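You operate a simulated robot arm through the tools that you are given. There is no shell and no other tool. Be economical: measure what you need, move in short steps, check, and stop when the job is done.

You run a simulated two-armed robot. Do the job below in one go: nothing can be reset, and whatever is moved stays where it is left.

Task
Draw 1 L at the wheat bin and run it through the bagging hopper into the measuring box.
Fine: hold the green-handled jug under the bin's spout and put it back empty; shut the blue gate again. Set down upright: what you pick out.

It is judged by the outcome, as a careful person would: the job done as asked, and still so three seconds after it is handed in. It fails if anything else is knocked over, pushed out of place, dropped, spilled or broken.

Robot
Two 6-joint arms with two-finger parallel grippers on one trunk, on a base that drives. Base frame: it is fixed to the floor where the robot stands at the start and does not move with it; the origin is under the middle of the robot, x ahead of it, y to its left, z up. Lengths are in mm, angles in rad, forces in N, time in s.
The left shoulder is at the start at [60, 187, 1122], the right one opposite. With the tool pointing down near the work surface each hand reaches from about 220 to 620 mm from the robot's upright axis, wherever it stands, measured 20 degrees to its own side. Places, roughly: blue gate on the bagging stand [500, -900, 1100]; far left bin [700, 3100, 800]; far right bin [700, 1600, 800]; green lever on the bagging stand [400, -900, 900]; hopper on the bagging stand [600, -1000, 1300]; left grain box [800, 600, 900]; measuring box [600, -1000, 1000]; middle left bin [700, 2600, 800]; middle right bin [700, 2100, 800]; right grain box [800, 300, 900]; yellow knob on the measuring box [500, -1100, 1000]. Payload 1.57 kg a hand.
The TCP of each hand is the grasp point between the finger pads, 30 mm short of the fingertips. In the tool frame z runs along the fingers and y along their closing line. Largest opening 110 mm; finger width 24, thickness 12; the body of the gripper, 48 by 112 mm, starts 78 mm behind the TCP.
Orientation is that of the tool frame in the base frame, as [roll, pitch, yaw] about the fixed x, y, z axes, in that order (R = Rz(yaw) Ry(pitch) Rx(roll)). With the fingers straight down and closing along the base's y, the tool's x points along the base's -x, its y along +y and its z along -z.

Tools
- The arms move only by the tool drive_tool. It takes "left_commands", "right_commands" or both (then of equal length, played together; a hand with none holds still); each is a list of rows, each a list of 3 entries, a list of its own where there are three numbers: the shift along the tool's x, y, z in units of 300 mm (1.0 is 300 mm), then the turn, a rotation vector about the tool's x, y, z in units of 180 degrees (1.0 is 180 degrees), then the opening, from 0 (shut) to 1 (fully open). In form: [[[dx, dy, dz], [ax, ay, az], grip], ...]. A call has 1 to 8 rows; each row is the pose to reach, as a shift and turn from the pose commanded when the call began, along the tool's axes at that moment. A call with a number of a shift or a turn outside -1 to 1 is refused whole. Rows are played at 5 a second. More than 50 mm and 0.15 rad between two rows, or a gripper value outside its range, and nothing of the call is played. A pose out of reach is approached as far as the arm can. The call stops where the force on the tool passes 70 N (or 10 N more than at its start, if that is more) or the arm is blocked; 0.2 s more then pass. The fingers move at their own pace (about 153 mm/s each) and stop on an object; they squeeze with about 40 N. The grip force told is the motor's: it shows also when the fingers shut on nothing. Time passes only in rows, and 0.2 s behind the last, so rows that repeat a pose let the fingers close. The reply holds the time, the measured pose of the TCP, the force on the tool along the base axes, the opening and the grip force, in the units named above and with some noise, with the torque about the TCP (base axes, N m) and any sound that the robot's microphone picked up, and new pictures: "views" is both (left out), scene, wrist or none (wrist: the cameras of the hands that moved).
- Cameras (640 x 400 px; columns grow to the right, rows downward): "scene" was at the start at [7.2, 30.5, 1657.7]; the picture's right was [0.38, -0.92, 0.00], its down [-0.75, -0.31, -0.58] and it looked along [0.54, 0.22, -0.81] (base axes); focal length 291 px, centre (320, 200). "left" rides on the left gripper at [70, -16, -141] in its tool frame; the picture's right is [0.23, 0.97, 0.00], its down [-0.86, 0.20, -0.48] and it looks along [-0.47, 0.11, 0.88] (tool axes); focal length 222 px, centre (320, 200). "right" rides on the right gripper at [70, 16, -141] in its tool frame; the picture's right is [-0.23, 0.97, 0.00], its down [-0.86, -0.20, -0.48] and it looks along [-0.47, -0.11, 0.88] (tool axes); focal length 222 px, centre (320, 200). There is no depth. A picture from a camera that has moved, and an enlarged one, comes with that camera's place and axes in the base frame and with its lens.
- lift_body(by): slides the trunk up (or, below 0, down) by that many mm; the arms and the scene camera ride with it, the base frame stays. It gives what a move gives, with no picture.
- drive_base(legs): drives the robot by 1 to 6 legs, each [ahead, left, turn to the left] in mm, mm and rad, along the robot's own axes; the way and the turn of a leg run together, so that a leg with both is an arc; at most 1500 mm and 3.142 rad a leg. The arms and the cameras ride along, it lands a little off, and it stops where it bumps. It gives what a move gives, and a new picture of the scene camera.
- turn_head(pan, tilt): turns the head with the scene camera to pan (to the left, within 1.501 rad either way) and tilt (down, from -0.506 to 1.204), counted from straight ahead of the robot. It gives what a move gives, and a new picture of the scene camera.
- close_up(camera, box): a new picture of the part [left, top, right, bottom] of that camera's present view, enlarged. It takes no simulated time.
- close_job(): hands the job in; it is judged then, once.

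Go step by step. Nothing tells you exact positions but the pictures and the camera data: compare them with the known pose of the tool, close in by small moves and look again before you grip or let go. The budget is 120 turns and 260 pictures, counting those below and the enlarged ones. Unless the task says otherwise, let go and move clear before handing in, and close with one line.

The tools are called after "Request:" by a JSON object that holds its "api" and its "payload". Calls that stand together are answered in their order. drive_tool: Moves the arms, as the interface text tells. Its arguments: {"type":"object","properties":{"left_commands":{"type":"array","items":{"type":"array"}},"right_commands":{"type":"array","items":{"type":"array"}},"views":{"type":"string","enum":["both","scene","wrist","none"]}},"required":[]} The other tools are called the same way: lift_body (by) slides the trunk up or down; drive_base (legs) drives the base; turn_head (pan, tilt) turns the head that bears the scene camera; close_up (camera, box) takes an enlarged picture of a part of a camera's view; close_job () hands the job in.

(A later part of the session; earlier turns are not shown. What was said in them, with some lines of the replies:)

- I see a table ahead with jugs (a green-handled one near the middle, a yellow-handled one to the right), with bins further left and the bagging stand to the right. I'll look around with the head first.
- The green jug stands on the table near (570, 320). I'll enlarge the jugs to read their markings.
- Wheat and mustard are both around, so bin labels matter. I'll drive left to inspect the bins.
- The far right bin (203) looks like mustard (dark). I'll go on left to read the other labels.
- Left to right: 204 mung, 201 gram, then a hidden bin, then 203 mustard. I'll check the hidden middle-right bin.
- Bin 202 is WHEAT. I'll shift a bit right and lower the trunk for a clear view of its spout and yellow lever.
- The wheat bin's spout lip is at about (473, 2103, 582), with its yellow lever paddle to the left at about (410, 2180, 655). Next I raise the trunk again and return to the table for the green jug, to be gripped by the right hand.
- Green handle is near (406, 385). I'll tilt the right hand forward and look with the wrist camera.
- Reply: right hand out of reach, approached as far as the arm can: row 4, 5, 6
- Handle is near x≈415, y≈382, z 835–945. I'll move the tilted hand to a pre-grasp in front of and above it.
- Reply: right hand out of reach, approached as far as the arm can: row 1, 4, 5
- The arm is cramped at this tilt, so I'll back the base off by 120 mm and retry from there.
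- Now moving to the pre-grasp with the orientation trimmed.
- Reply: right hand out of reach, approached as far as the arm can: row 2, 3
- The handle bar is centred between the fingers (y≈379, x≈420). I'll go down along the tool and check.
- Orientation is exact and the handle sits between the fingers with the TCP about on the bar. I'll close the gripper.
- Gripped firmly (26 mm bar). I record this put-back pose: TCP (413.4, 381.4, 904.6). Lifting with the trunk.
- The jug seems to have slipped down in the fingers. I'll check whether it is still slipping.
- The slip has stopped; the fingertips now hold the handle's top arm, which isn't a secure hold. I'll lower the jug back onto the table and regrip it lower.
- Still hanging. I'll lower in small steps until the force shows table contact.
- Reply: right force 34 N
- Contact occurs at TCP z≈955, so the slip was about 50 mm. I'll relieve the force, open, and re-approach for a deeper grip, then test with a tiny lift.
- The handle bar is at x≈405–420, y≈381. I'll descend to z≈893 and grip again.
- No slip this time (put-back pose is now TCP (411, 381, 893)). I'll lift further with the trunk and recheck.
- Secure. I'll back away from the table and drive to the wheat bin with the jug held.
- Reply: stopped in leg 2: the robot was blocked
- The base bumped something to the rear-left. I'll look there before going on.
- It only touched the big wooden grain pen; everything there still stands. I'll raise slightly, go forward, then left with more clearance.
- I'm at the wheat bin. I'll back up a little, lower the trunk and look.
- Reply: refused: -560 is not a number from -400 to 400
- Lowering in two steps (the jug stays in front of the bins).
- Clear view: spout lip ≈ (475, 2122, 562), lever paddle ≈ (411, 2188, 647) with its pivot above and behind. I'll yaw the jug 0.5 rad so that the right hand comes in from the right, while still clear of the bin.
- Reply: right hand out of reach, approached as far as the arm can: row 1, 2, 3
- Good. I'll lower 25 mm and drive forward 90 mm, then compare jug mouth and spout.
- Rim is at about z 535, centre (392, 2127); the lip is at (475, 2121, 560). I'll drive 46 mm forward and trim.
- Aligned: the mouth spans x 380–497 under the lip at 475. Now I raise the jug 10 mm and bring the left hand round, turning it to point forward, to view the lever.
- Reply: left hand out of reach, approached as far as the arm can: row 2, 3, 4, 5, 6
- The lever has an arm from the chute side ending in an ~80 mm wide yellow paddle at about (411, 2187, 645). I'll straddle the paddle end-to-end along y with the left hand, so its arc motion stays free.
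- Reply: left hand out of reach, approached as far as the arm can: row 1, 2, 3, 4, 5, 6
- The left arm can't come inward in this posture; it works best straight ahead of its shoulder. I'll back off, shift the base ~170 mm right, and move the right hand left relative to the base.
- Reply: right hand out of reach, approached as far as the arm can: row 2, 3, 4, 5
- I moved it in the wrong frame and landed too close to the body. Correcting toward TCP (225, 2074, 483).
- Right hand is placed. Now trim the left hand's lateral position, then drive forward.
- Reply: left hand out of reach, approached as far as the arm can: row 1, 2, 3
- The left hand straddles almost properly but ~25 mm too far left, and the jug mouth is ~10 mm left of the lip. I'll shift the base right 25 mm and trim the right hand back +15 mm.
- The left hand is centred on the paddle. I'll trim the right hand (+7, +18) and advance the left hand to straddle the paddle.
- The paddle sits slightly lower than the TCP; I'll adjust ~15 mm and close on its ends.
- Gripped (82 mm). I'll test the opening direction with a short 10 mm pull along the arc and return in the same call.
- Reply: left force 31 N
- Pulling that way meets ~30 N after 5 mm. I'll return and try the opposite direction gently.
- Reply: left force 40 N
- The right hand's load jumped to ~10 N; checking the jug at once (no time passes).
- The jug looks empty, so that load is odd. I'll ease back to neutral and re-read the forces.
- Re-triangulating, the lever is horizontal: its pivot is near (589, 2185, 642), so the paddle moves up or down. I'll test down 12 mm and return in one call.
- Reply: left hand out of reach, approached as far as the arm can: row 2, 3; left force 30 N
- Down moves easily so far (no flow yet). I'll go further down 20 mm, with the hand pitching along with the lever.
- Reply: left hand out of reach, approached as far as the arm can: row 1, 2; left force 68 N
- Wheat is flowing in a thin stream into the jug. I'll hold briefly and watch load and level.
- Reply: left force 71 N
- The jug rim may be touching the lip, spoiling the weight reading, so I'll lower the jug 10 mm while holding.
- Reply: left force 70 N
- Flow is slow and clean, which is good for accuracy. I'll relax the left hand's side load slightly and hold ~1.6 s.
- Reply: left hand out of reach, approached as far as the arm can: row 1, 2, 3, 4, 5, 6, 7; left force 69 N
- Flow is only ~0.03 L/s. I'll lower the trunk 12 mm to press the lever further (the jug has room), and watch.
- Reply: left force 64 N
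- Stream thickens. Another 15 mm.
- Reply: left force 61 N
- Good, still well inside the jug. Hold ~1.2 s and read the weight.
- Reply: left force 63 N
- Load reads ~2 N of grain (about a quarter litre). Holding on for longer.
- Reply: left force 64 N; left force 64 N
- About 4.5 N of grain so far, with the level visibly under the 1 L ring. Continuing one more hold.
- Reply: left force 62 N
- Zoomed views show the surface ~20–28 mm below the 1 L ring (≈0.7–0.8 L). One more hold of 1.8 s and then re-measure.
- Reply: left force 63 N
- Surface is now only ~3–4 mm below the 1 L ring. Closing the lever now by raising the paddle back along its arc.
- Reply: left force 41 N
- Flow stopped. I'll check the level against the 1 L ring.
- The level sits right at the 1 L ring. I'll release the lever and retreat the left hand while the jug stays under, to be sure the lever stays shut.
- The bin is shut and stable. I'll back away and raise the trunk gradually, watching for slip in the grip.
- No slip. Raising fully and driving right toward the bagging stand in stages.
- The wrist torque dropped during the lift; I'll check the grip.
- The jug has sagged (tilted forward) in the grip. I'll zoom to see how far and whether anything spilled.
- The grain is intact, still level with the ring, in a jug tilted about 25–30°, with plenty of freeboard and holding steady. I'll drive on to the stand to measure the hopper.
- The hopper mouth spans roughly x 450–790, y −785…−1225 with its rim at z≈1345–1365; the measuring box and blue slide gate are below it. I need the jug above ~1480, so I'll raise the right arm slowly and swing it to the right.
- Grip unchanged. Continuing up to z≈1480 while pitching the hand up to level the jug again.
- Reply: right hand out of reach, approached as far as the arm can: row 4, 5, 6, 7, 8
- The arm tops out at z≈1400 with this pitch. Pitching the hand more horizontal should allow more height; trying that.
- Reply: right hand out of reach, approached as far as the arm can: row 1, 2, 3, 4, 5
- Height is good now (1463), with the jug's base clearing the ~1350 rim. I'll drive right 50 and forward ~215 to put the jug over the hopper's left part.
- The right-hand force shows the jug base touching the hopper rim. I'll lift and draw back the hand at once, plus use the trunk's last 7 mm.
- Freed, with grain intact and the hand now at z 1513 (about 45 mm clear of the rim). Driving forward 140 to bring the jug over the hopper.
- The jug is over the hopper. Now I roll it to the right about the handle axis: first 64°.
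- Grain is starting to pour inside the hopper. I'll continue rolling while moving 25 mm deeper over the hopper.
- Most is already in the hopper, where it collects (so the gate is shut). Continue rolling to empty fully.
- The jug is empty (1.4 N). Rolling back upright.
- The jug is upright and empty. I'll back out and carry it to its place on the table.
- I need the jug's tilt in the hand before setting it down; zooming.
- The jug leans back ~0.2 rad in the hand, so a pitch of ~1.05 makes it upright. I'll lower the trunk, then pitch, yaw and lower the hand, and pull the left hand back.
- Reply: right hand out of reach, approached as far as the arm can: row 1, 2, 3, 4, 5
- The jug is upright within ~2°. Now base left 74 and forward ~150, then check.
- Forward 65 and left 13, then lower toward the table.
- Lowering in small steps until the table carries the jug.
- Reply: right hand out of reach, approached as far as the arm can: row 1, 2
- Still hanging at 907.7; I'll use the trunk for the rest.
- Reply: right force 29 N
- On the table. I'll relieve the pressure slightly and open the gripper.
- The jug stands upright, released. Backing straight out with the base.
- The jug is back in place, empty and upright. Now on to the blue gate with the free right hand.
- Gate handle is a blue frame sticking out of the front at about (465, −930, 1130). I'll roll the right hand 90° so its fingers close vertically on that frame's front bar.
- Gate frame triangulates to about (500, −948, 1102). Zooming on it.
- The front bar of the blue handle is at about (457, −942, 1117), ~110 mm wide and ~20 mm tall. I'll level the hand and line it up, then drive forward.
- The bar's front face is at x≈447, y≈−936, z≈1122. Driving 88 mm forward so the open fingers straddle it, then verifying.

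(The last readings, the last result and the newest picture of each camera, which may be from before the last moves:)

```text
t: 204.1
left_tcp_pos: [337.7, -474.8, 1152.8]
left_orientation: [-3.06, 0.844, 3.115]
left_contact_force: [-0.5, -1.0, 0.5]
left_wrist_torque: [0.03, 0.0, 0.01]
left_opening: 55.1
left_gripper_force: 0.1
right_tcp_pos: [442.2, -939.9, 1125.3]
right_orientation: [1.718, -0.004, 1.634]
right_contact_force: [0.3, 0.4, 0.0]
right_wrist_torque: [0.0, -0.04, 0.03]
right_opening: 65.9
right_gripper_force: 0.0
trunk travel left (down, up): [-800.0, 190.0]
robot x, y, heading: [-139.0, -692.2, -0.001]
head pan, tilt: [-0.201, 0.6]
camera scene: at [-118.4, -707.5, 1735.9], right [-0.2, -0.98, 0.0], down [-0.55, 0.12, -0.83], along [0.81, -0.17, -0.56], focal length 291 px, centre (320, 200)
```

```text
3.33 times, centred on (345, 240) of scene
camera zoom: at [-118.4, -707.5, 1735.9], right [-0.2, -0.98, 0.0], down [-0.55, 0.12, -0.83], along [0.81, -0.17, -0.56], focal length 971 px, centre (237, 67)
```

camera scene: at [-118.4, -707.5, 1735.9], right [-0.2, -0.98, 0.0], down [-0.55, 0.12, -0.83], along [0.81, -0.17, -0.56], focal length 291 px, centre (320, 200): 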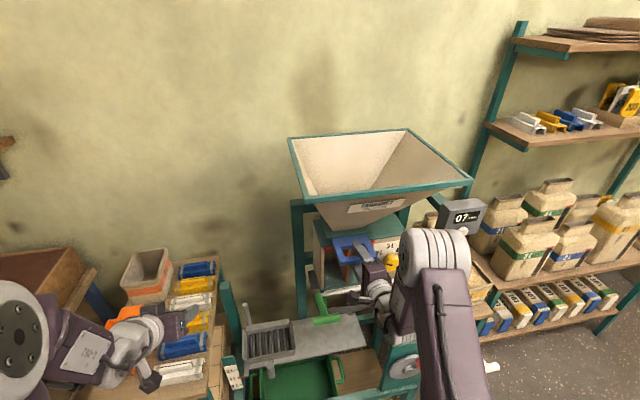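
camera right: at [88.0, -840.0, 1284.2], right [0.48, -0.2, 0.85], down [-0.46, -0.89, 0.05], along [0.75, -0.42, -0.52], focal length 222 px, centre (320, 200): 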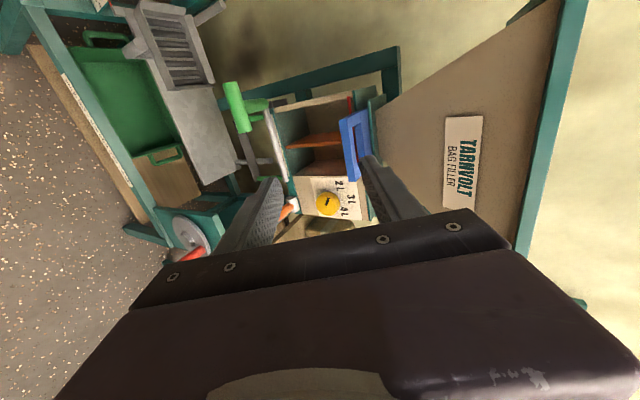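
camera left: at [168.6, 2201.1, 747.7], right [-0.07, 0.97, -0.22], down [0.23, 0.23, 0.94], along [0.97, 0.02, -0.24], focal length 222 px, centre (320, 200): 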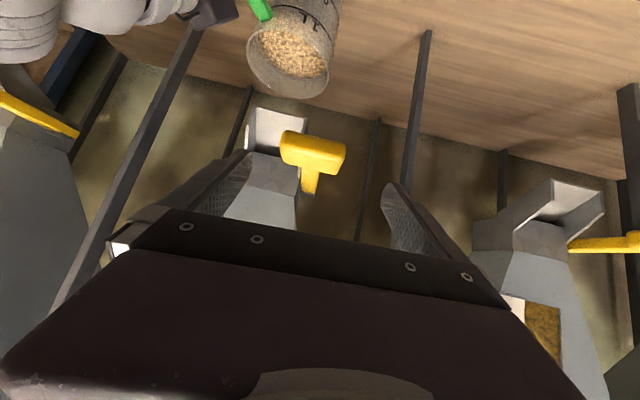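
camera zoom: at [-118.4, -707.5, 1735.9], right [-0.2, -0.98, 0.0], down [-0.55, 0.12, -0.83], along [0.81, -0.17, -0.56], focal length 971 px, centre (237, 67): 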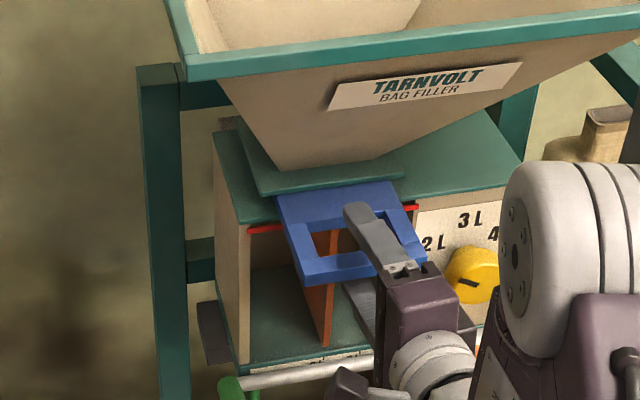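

The fingers straddle the bar, centred. Closing.

Request:
{"api": "drive_tool", "payload": {"right_commands": [[[0, 0, 0], [0, 0, 0], 0.3], [[0, 0, 0], [0, 0, 0], 0], [[0, 0, 0], [0, 0, 0], 0], [[0, 0, 0], [0, 0, 0], 0]], "views": "none"}}

Request:
{"api": "close_up", "payload": {"camera": "right", "box": [160, 0, 480, 240]}}

```text
t: 205.1
left_tcp_pos: [339.5, -475.0, 1151.4]
left_orientation: [-3.058, 0.843, 3.116]
left_contact_force: [0.4, 0.3, 0.5]
left_wrist_torque: [0.0, 0.01, 0.01]
left_opening: 55.1
left_gripper_force: 0.0
right_tcp_pos: [444.7, -937.1, 1124.3]
right_orientation: [1.718, -0.005, 1.633]
right_contact_force: [0.3, 0.8, 1.6]
right_wrist_torque: [0.87, -0.51, 0.17]
right_opening: 16.9
right_gripper_force: 31.8
trunk travel left (down, up): [-800.0, 190.0]
robot x, y, heading: [-142.5, -691.4, -0.001]
head pan, tilt: [-0.201, 0.6]
```

```text
1.67 times, centred on (320, 120) of right
camera zoom: at [303.1, -876.5, 1159.8], right [0.16, -0.22, 0.96], down [-0.45, -0.88, -0.13], along [0.88, -0.41, -0.24], focal length 370 px, centre (320, 333)
```

zoom: 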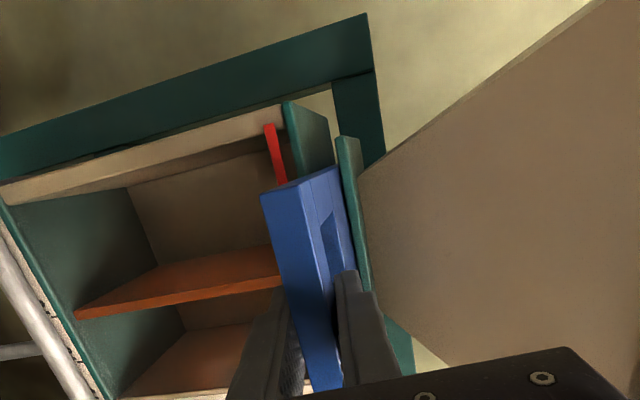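

Gripped (17 mm bar). Pulling the gate straight out 48 mm in small steps.

Request:
{"api": "drive_tool", "payload": {"right_commands": [[[0.0025, -0.006, -0.04], [0, 0, 0], 0], [[0.005, -0.012, -0.08], [0, 0, 0], 0], [[0.0075, -0.018, -0.12], [0, 0, 0], 0], [[0.01, -0.024, -0.16], [0, 0, 0], 0]], "views": "none"}}

Request:
{"api": "close_up", "payload": {"camera": "right", "box": [160, 0, 480, 240]}}

Request:
{"api": "close_up", "payload": {"camera": "scene", "box": [270, 120, 450, 300]}}

```text
t: 206.1
left_tcp_pos: [339.4, -473.3, 1152.3]
left_orientation: [-3.057, 0.843, 3.114]
left_contact_force: [0.1, -0.7, 0.6]
left_wrist_torque: [-0.01, -0.02, 0.01]
left_opening: 54.9
left_gripper_force: 0.0
right_tcp_pos: [396.4, -937.8, 1122.5]
right_orientation: [1.717, -0.003, 1.632]
right_contact_force: [2.7, -1.1, 8.7]
right_wrist_torque: [0.78, -0.44, -0.46]
right_opening: 17.1
right_gripper_force: 32.1
trunk travel left (down, up): [-800.0, 190.0]
robot x, y, heading: [-141.1, -692.6, -0.003]
head pan, tilt: [-0.201, 0.6]
```

```text
1.67 times, centred on (320, 120) of right
camera zoom: at [254.7, -876.3, 1159.7], right [0.16, -0.22, 0.96], down [-0.45, -0.88, -0.13], along [0.88, -0.41, -0.24], focal length 370 px, centre (320, 333)
```

zoom: 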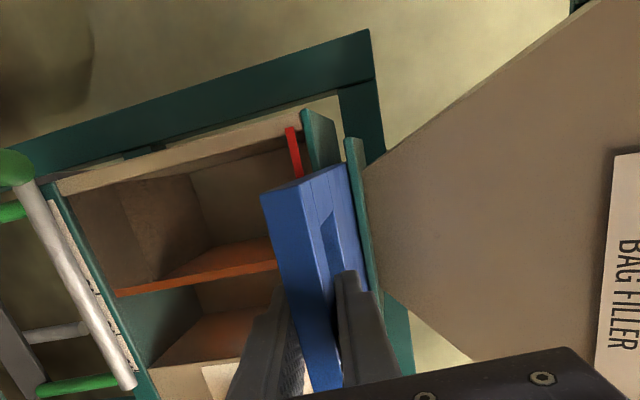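

```text
2.22 times, centred on (360, 210) of scene
camera zoom: at [-114.9, -707.3, 1735.9], right [-0.2, -0.98, 0.0], down [-0.55, 0.11, -0.83], along [0.81, -0.17, -0.56], focal length 647 px, centre (231, 178)
```

zoom: 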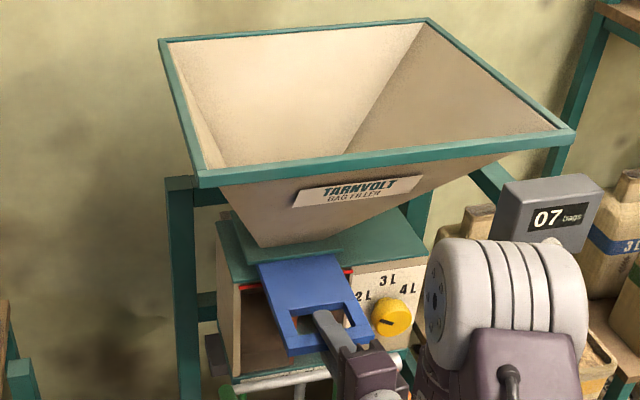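

The gate slides easily and grain is dropping into the box. I'll pull a bit further and wait for it to drain.

Request:
{"api": "drive_tool", "payload": {"right_commands": [[[0.003, -0.007, -0.045], [0, 0, 0], 0], [[0.006, -0.014, -0.09], [0, 0, 0], 0], [[0.006, -0.014, -0.09], [0, 0, 0], 0], [[0.006, -0.014, -0.09], [0, 0, 0], 0], [[0.006, -0.014, -0.09], [0, 0, 0], 0], [[0.006, -0.014, -0.09], [0, 0, 0], 0], [[0.006, -0.014, -0.09], [0, 0, 0], 0], [[0.006, -0.014, -0.09], [0, 0, 0], 0]], "views": "none"}}

Request:
{"api": "close_up", "payload": {"camera": "right", "box": [160, 0, 480, 240]}}

Request:
{"api": "close_up", "payload": {"camera": "scene", "box": [300, 200, 420, 300]}}

```text
t: 207.9
left_tcp_pos: [342.7, -471.8, 1149.8]
left_orientation: [-3.056, 0.838, 3.118]
left_contact_force: [-0.3, 0.3, -0.5]
left_wrist_torque: [0.0, -0.01, -0.01]
left_opening: 54.6
left_gripper_force: 0.1
right_tcp_pos: [373.6, -936.8, 1125.7]
right_orientation: [1.708, 0.0, 1.631]
right_contact_force: [30.2, 0.8, 33.8]
right_wrist_torque: [0.82, -0.7, -0.11]
right_opening: 17.3
right_gripper_force: 31.9
trunk travel left (down, up): [-800.0, 190.0]
robot x, y, heading: [-139.0, -689.3, -0.003]
head pan, tilt: [-0.201, 0.6]
```

```text
1.67 times, centred on (320, 120) of right
camera zoom: at [231.7, -875.3, 1159.7], right [0.15, -0.22, 0.96], down [-0.45, -0.88, -0.13], along [0.88, -0.41, -0.23], focal length 370 px, centre (320, 333)
```

zoom: 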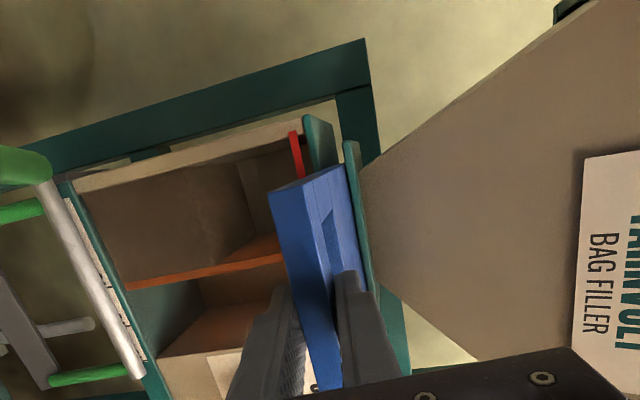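

```text
4.00 times, centred on (360, 250) of scene
camera zoom: at [-109.8, -704.4, 1735.9], right [-0.2, -0.98, 0.0], down [-0.56, 0.11, -0.82], along [0.81, -0.17, -0.57], focal length 1165 px, centre (160, 0)
```

zoom: 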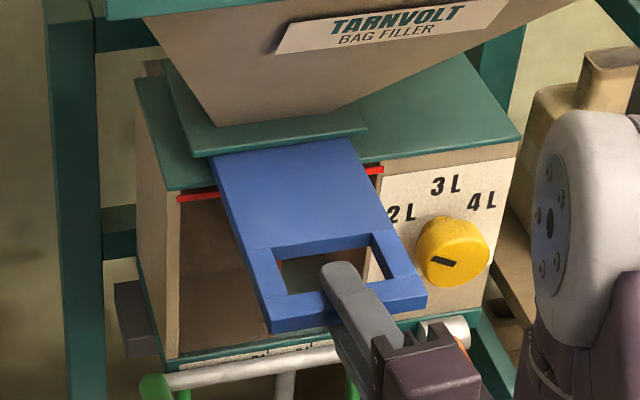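

The gate is at its stop. I'll ease back 4 mm and wait for the draining to finish.

Request:
{"api": "drive_tool", "payload": {"right_commands": [[[0, 0.002, 0.015], [0, 0, 0], 0], [[0, 0.002, 0.015], [0, 0, 0], 0], [[0, 0.002, 0.015], [0, 0, 0], 0], [[0, 0.002, 0.015], [0, 0, 0], 0], [[0, 0.002, 0.015], [0, 0, 0], 0], [[0, 0.002, 0.015], [0, 0, 0], 0], [[0, 0.002, 0.015], [0, 0, 0], 0], [[0, 0.002, 0.015], [0, 0, 0], 0]], "views": "none"}}

Request:
{"api": "close_up", "payload": {"camera": "right", "box": [160, 0, 480, 240]}}

```text
t: 209.7
left_tcp_pos: [339.8, -473.3, 1151.3]
left_orientation: [-3.056, 0.844, 3.118]
left_contact_force: [-1.0, -0.4, 0.2]
left_wrist_torque: [-0.01, 0.03, 0.0]
left_opening: 55.1
left_gripper_force: 0.1
right_tcp_pos: [373.2, -938.3, 1126.2]
right_orientation: [1.71, -0.003, 1.632]
right_contact_force: [12.6, 0.5, 29.2]
right_wrist_torque: [0.77, -0.76, -0.27]
right_opening: 17.2
right_gripper_force: 32.2
trunk travel left (down, up): [-800.0, 190.0]
robot x, y, heading: [-140.0, -691.5, -0.001]
head pan, tilt: [-0.201, 0.6]
```

```text
1.67 times, centred on (320, 120) of right
camera zoom: at [232.0, -875.4, 1160.5], right [0.15, -0.22, 0.96], down [-0.45, -0.88, -0.13], along [0.88, -0.41, -0.23], focal length 370 px, centre (320, 333)
```

zoom: 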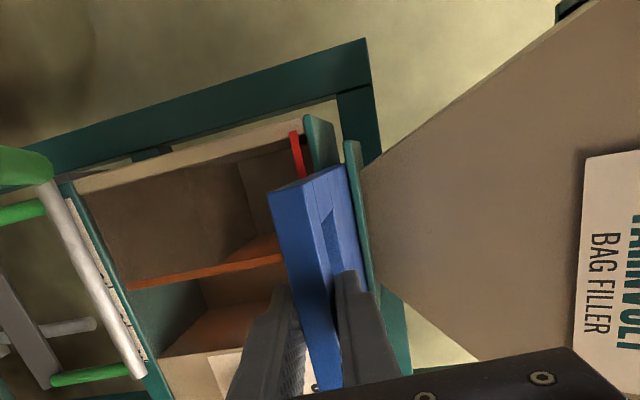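

Level is steady (about half of the 2 L setting), so it has drained. Pushing the gate shut again.

Request:
{"api": "drive_tool", "payload": {"right_commands": [[[-0.003, 0.007, 0.047], [0, 0, 0], 0], [[-0.006, 0.014, 0.094], [0, 0, 0], 0], [[-0.01, 0.022, 0.141], [0, 0, 0], 0], [[-0.013, 0.029, 0.188], [0, 0, 0], 0], [[-0.016, 0.036, 0.237], [0, 0, 0], 0], [[-0.016, 0.036, 0.245], [0, 0, 0], 0], [[-0.016, 0.036, 0.245], [0, 0, 0], 0]], "views": "none"}}

Request:
{"api": "close_up", "payload": {"camera": "right", "box": [160, 0, 480, 240]}}

Request:
{"api": "close_up", "payload": {"camera": "scene", "box": [300, 200, 420, 300]}}

```text
t: 211.3
left_tcp_pos: [328.8, -472.5, 1155.5]
left_orientation: [-3.055, 0.852, 3.117]
left_contact_force: [-1.6, -0.4, -1.0]
left_wrist_torque: [-0.03, 0.02, 0.02]
left_opening: 54.9
left_gripper_force: 0.0
right_tcp_pos: [436.9, -938.0, 1125.2]
right_orientation: [1.716, -0.004, 1.633]
right_contact_force: [-43.1, 5.6, 2.7]
right_wrist_torque: [0.54, -0.27, -0.29]
right_opening: 17.0
right_gripper_force: 32.4
trunk travel left (down, up): [-800.0, 190.0]
robot x, y, heading: [-142.1, -695.0, -0.001]
head pan, tilt: [-0.201, 0.6]
```

```text
1.67 times, centred on (320, 120) of right
camera zoom: at [294.9, -875.8, 1161.4], right [0.16, -0.22, 0.96], down [-0.45, -0.88, -0.13], along [0.88, -0.41, -0.24], focal length 370 px, centre (320, 333)
```

zoom: 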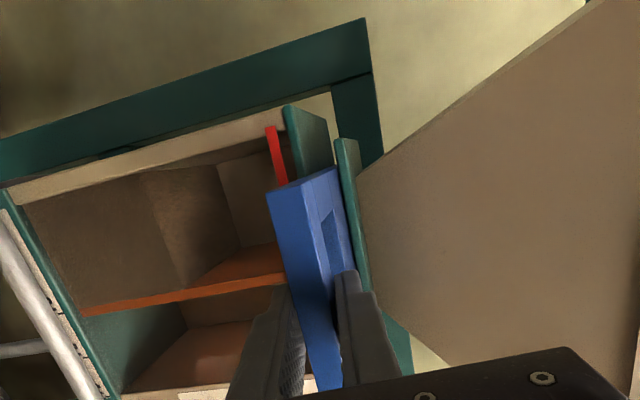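

```text
4.00 times, centred on (360, 250) of scene
camera zoom: at [-130.1, -705.2, 1735.9], right [-0.2, -0.98, 0.0], down [-0.55, 0.11, -0.83], along [0.81, -0.17, -0.56], focal length 1165 px, centre (160, 0)
```

zoom: 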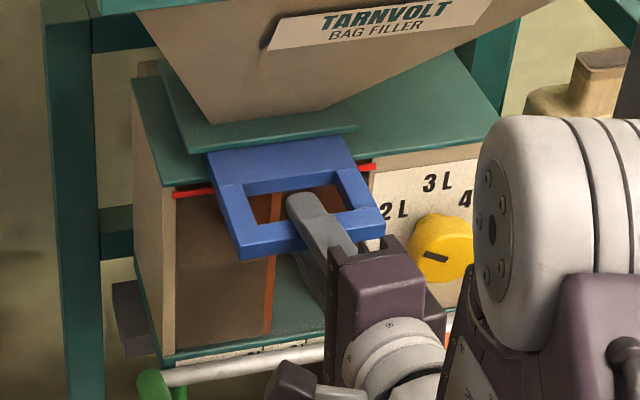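

The gate seems a few mm short of its original position and the base gave a little. I'll push ~12 mm more.

Request:
{"api": "drive_tool", "payload": {"right_commands": [[[-0.001, 0.003, 0.02], [0, 0, 0], 0], [[-0.003, 0.006, 0.04], [0, 0, 0], 0], [[-0.003, 0.006, 0.04], [0, 0, 0], 0], [[-0.003, 0.006, 0.04], [0, 0, 0], 0]], "views": "none"}}

Request:
{"api": "close_up", "payload": {"camera": "scene", "box": [300, 200, 420, 300]}}

```text
t: 212.3
left_tcp_pos: [338.7, -474.9, 1153.6]
left_orientation: [-3.061, 0.844, 3.116]
left_contact_force: [-0.2, 0.2, -0.5]
left_wrist_torque: [-0.04, 0.01, 0.0]
left_opening: 54.9
left_gripper_force: 0.0
right_tcp_pos: [457.7, -940.3, 1122.0]
right_orientation: [1.719, -0.007, 1.632]
right_contact_force: [-21.9, 0.5, -16.8]
right_wrist_torque: [0.76, -0.73, -0.92]
right_opening: 16.9
right_gripper_force: 32.1
trunk travel left (down, up): [-800.0, 190.0]
robot x, y, heading: [-140.4, -691.4, -0.002]
head pan, tilt: [-0.201, 0.6]
```

```text
4.00 times, centred on (360, 250) of scene
camera zoom: at [-117.9, -708.9, 1735.7], right [-0.2, -0.98, 0.0], down [-0.55, 0.12, -0.83], along [0.81, -0.17, -0.56], focal length 1165 px, centre (160, 0)
```

zoom: 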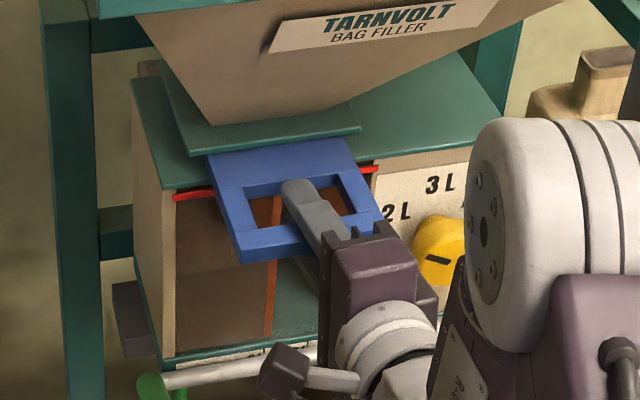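

The handle is back exactly where it was originally (same pixel position), so the gate is shut. Releasing and backing away, then inspecting hopper and box.

Request:
{"api": "drive_tool", "payload": {"right_commands": [[[0, -0.002, -0.02], [0, 0, 0], 0.2], [[0, -0.004, -0.03], [0, 0, 0], 0.55], [[0, -0.004, -0.03], [0, 0, 0], 0.55]], "views": "none"}}

Request:
{"api": "drive_base", "payload": {"legs": [[-150, 0, 0]]}}

Request:
{"api": "lift_body", "payload": {"by": 190}}

Request:
{"api": "turn_head", "payload": {"pan": -0.38, "tilt": 0.75}}

Request:
{"api": "close_up", "payload": {"camera": "scene", "box": [220, 80, 420, 240]}}

```text
t: 213.1
left_tcp_pos: [340.5, -474.0, 1151.9]
left_orientation: [-3.057, 0.843, 3.115]
left_contact_force: [0.7, -0.4, -0.2]
left_wrist_torque: [0.0, 0.01, 0.01]
left_opening: 54.8
left_gripper_force: 0.0
right_tcp_pos: [451.8, -939.6, 1123.6]
right_orientation: [1.719, -0.004, 1.632]
right_contact_force: [0.0, 0.1, 0.1]
right_wrist_torque: [-0.01, -0.01, -0.04]
right_opening: 60.4
right_gripper_force: 0.0
trunk travel left (down, up): [-800.0, 190.0]
robot x, y, heading: [-143.1, -693.3, -0.006]
head pan, tilt: [-0.201, 0.6]
```

```text
t: 214.5
left_tcp_pos: [192.6, -474.9, 1150.1]
left_orientation: [-3.059, 0.841, 3.117]
left_contact_force: [0.6, -0.4, -0.2]
left_wrist_torque: [-0.02, 0.01, 0.0]
left_opening: 55.1
left_gripper_force: 0.0
right_tcp_pos: [304.9, -938.2, 1120.9]
right_orientation: [1.721, -0.006, 1.634]
right_contact_force: [0.6, 1.0, 0.1]
right_wrist_torque: [0.03, 0.0, 0.0]
right_opening: 60.4
right_gripper_force: 0.0
trunk travel left (down, up): [-800.0, 190.0]
robot x, y, heading: [-282.7, -690.1, 0.0]
head pan, tilt: [-0.201, 0.6]
camera scene: at [-259.3, -706.7, 1735.7], right [-0.2, -0.98, 0.0], down [-0.56, 0.11, -0.82], along [0.81, -0.17, -0.57], focal length 291 px, centre (320, 200)
```

scene: 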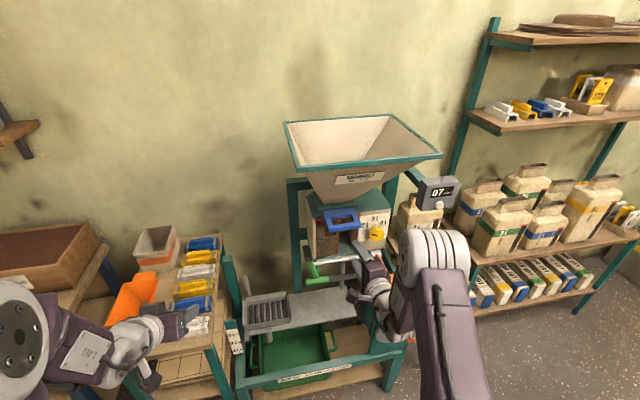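

```text
t: 216.6
left_tcp_pos: [191.2, -473.0, 1341.3]
left_orientation: [-3.059, 0.844, 3.116]
left_contact_force: [0.2, 0.7, -0.1]
left_wrist_torque: [0.01, 0.01, 0.04]
left_opening: 55.0
left_gripper_force: 0.0
right_tcp_pos: [303.3, -938.4, 1312.2]
right_orientation: [1.72, -0.005, 1.632]
right_contact_force: [1.0, 0.4, -0.1]
right_wrist_torque: [0.01, -0.02, -0.02]
right_opening: 60.6
right_gripper_force: 0.0
trunk travel left (down, up): [-990.0, 0.0]
robot x, y, heading: [-290.3, -688.6, -0.005]
head pan, tilt: [-0.201, 0.6]
```

```text
t: 217.3
left_tcp_pos: [192.0, -474.2, 1341.5]
left_orientation: [-3.058, 0.844, 3.118]
left_contact_force: [0.4, -0.1, 0.4]
left_wrist_torque: [0.01, 0.0, 0.02]
left_opening: 54.9
left_gripper_force: 0.0
right_tcp_pos: [301.0, -937.6, 1313.2]
right_orientation: [1.719, -0.007, 1.633]
right_contact_force: [0.0, 0.4, 0.5]
right_wrist_torque: [0.0, -0.01, -0.01]
right_opening: 60.7
right_gripper_force: 0.0
trunk travel left (down, up): [-990.0, 0.0]
robot x, y, heading: [-290.1, -692.9, -0.005]
head pan, tilt: [-0.38, 0.75]
camera scene: at [-272.7, -719.9, 1913.0], right [-0.37, -0.93, 0.0], down [-0.63, 0.25, -0.73], along [0.68, -0.27, -0.68], focal length 291 px, centre (320, 200)
```

scene: 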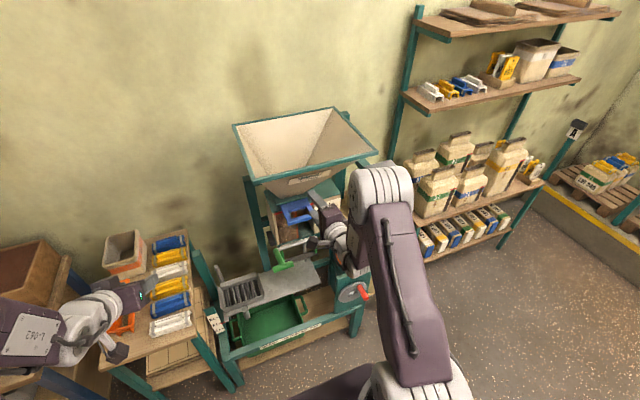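

```text
2.50 times, centred on (320, 160) of scene
camera zoom: at [-272.7, -719.9, 1913.0], right [-0.37, -0.93, 0.0], down [-0.63, 0.25, -0.73], along [0.68, -0.27, -0.68], focal length 728 px, centre (320, 300)
```

zoom: 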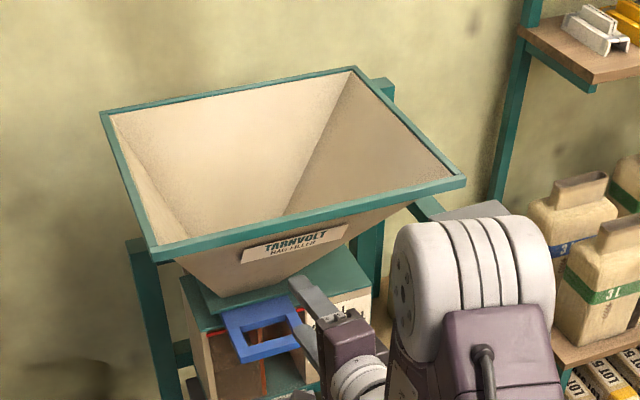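

I can't see the hopper's bottom from here; I'll retract the right hand and move nearer to look in.

Request:
{"api": "drive_tool", "payload": {"right_commands": [[[0, 0, -0.1], [0, 0, 0], 0.5], [[0, 0, -0.2], [0, 0, 0], 0.5], [[0, 0, -0.3], [0, 0, 0], 0.5], [[0, 0, -0.4], [0, 0, 0], 0.5]], "views": "none"}}

Request:
{"api": "drive_base", "payload": {"legs": [[190, 0, 0]]}}

Request:
{"api": "close_up", "payload": {"camera": "scene", "box": [220, 80, 420, 260]}}

```text
t: 218.3
left_tcp_pos: [191.1, -474.4, 1342.2]
left_orientation: [-3.059, 0.842, 3.116]
left_contact_force: [-0.5, -0.3, -0.8]
left_wrist_torque: [-0.01, -0.01, 0.01]
left_opening: 54.8
left_gripper_force: 0.0
right_tcp_pos: [187.2, -947.9, 1328.2]
right_orientation: [1.718, -0.006, 1.633]
right_contact_force: [-0.7, 0.4, 0.6]
right_wrist_torque: [0.01, 0.01, 0.0]
right_opening: 55.2
right_gripper_force: 0.1
right hand out of reach, approached as far as the arm can: row 4
trunk travel left (down, up): [-990.0, 0.0]
robot x, y, heading: [-288.5, -691.8, 0.001]
head pan, tilt: [-0.38, 0.75]
```

```text
t: 219.8
left_tcp_pos: [375.1, -475.4, 1343.6]
left_orientation: [-3.056, 0.847, 3.116]
left_contact_force: [0.0, 0.1, 0.3]
left_wrist_torque: [-0.02, -0.04, 0.0]
left_opening: 54.9
left_gripper_force: 0.0
right_tcp_pos: [370.4, -951.0, 1329.0]
right_orientation: [1.715, -0.004, 1.632]
right_contact_force: [-0.4, 0.5, 0.0]
right_wrist_torque: [0.0, 0.01, 0.0]
right_opening: 55.1
right_gripper_force: 0.0
trunk travel left (down, up): [-990.0, 0.0]
robot x, y, heading: [-102.0, -693.8, -0.005]
head pan, tilt: [-0.38, 0.75]
camera scene: at [-91.3, -720.8, 1913.0], right [-0.38, -0.93, 0.0], down [-0.63, 0.26, -0.73], along [0.68, -0.28, -0.68], focal length 291 px, centre (320, 200)
```

scene: 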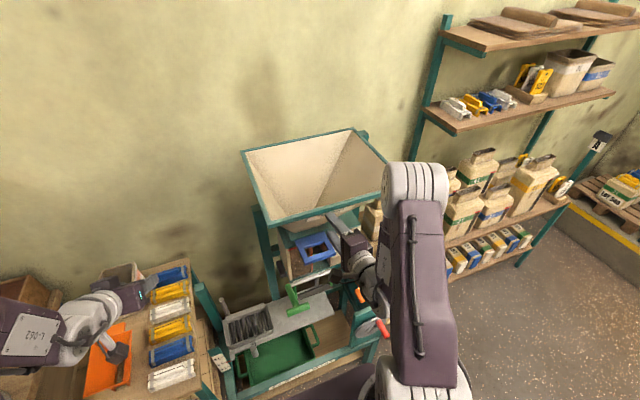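

```text
2.22 times, centred on (320, 170) of scene
camera zoom: at [-91.3, -720.8, 1913.0], right [-0.38, -0.93, 0.0], down [-0.63, 0.26, -0.73], along [0.68, -0.28, -0.68], focal length 647 px, centre (320, 267)
```

zoom: 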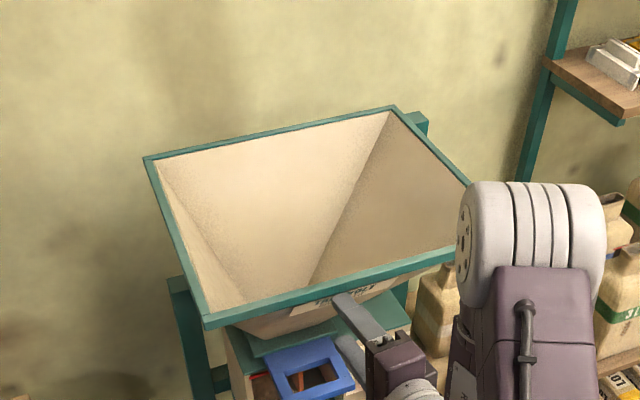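

The hopper is drained, the wheat is in the box, and the gate is shut. I'll back clear and take a last look.

Request:
{"api": "drive_base", "payload": {"legs": [[-230, 0, 0]]}}

Request:
{"api": "close_up", "payload": {"camera": "scene", "box": [220, 120, 400, 320]}}

```text
t: 221.6
left_tcp_pos: [154.7, -475.8, 1339.3]
left_orientation: [-3.058, 0.838, 3.11]
left_contact_force: [-0.3, -1.1, -0.2]
left_wrist_torque: [0.05, 0.01, -0.03]
left_opening: 55.0
left_gripper_force: 0.0
right_tcp_pos: [148.4, -949.8, 1324.5]
right_orientation: [1.723, -0.006, 1.628]
right_contact_force: [0.0, 0.2, 0.0]
right_wrist_torque: [0.0, 0.04, 0.01]
right_opening: 55.0
right_gripper_force: 0.0
trunk travel left (down, up): [-990.0, 0.0]
robot x, y, heading: [-332.4, -690.4, -0.011]
head pan, tilt: [-0.38, 0.75]
camera scene: at [-308.5, -719.3, 1912.8], right [-0.38, -0.93, 0.0], down [-0.63, 0.26, -0.73], along [0.67, -0.28, -0.69], focal length 291 px, centre (320, 200)
```

scene: 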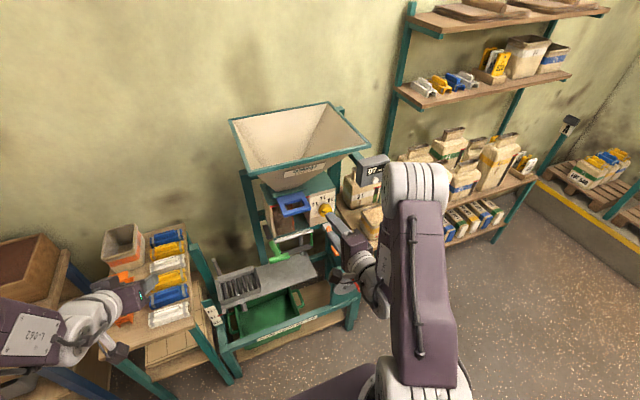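

```text
2.00 times, centred on (310, 220) of scene
camera zoom: at [-308.5, -719.3, 1912.8], right [-0.38, -0.93, 0.0], down [-0.63, 0.26, -0.73], along [0.67, -0.28, -0.69], focal length 583 px, centre (340, 160)
```

zoom: 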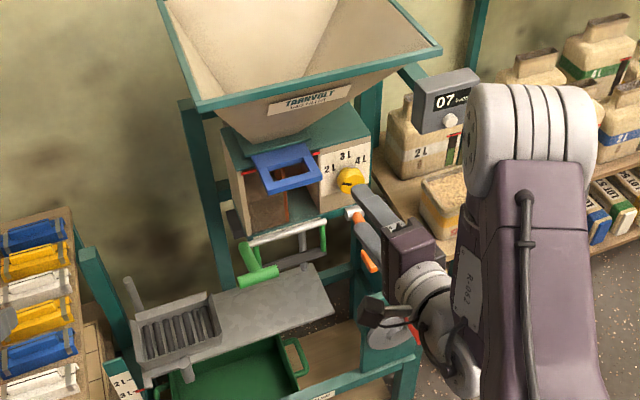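

Everything looks right: the wheat is in the measuring box, the gate is shut, nothing is spilled, and both hands are clear. Handing in.

Request:
{"api": "close_job", "payload": {}}

```text
The job is handed in.
```

I drew about 1 L of wheat from bin 202, filling the green-handled jug to its 1 L ring, and ran it through the hopper into the measuring box. The bin lever and the blue gate are shut again, and the empty jug is back upright in its place. I saw no spills. The base bumped the wooden grain pen once and the jug briefly touched the hopper rim; neither seemed to move anything.
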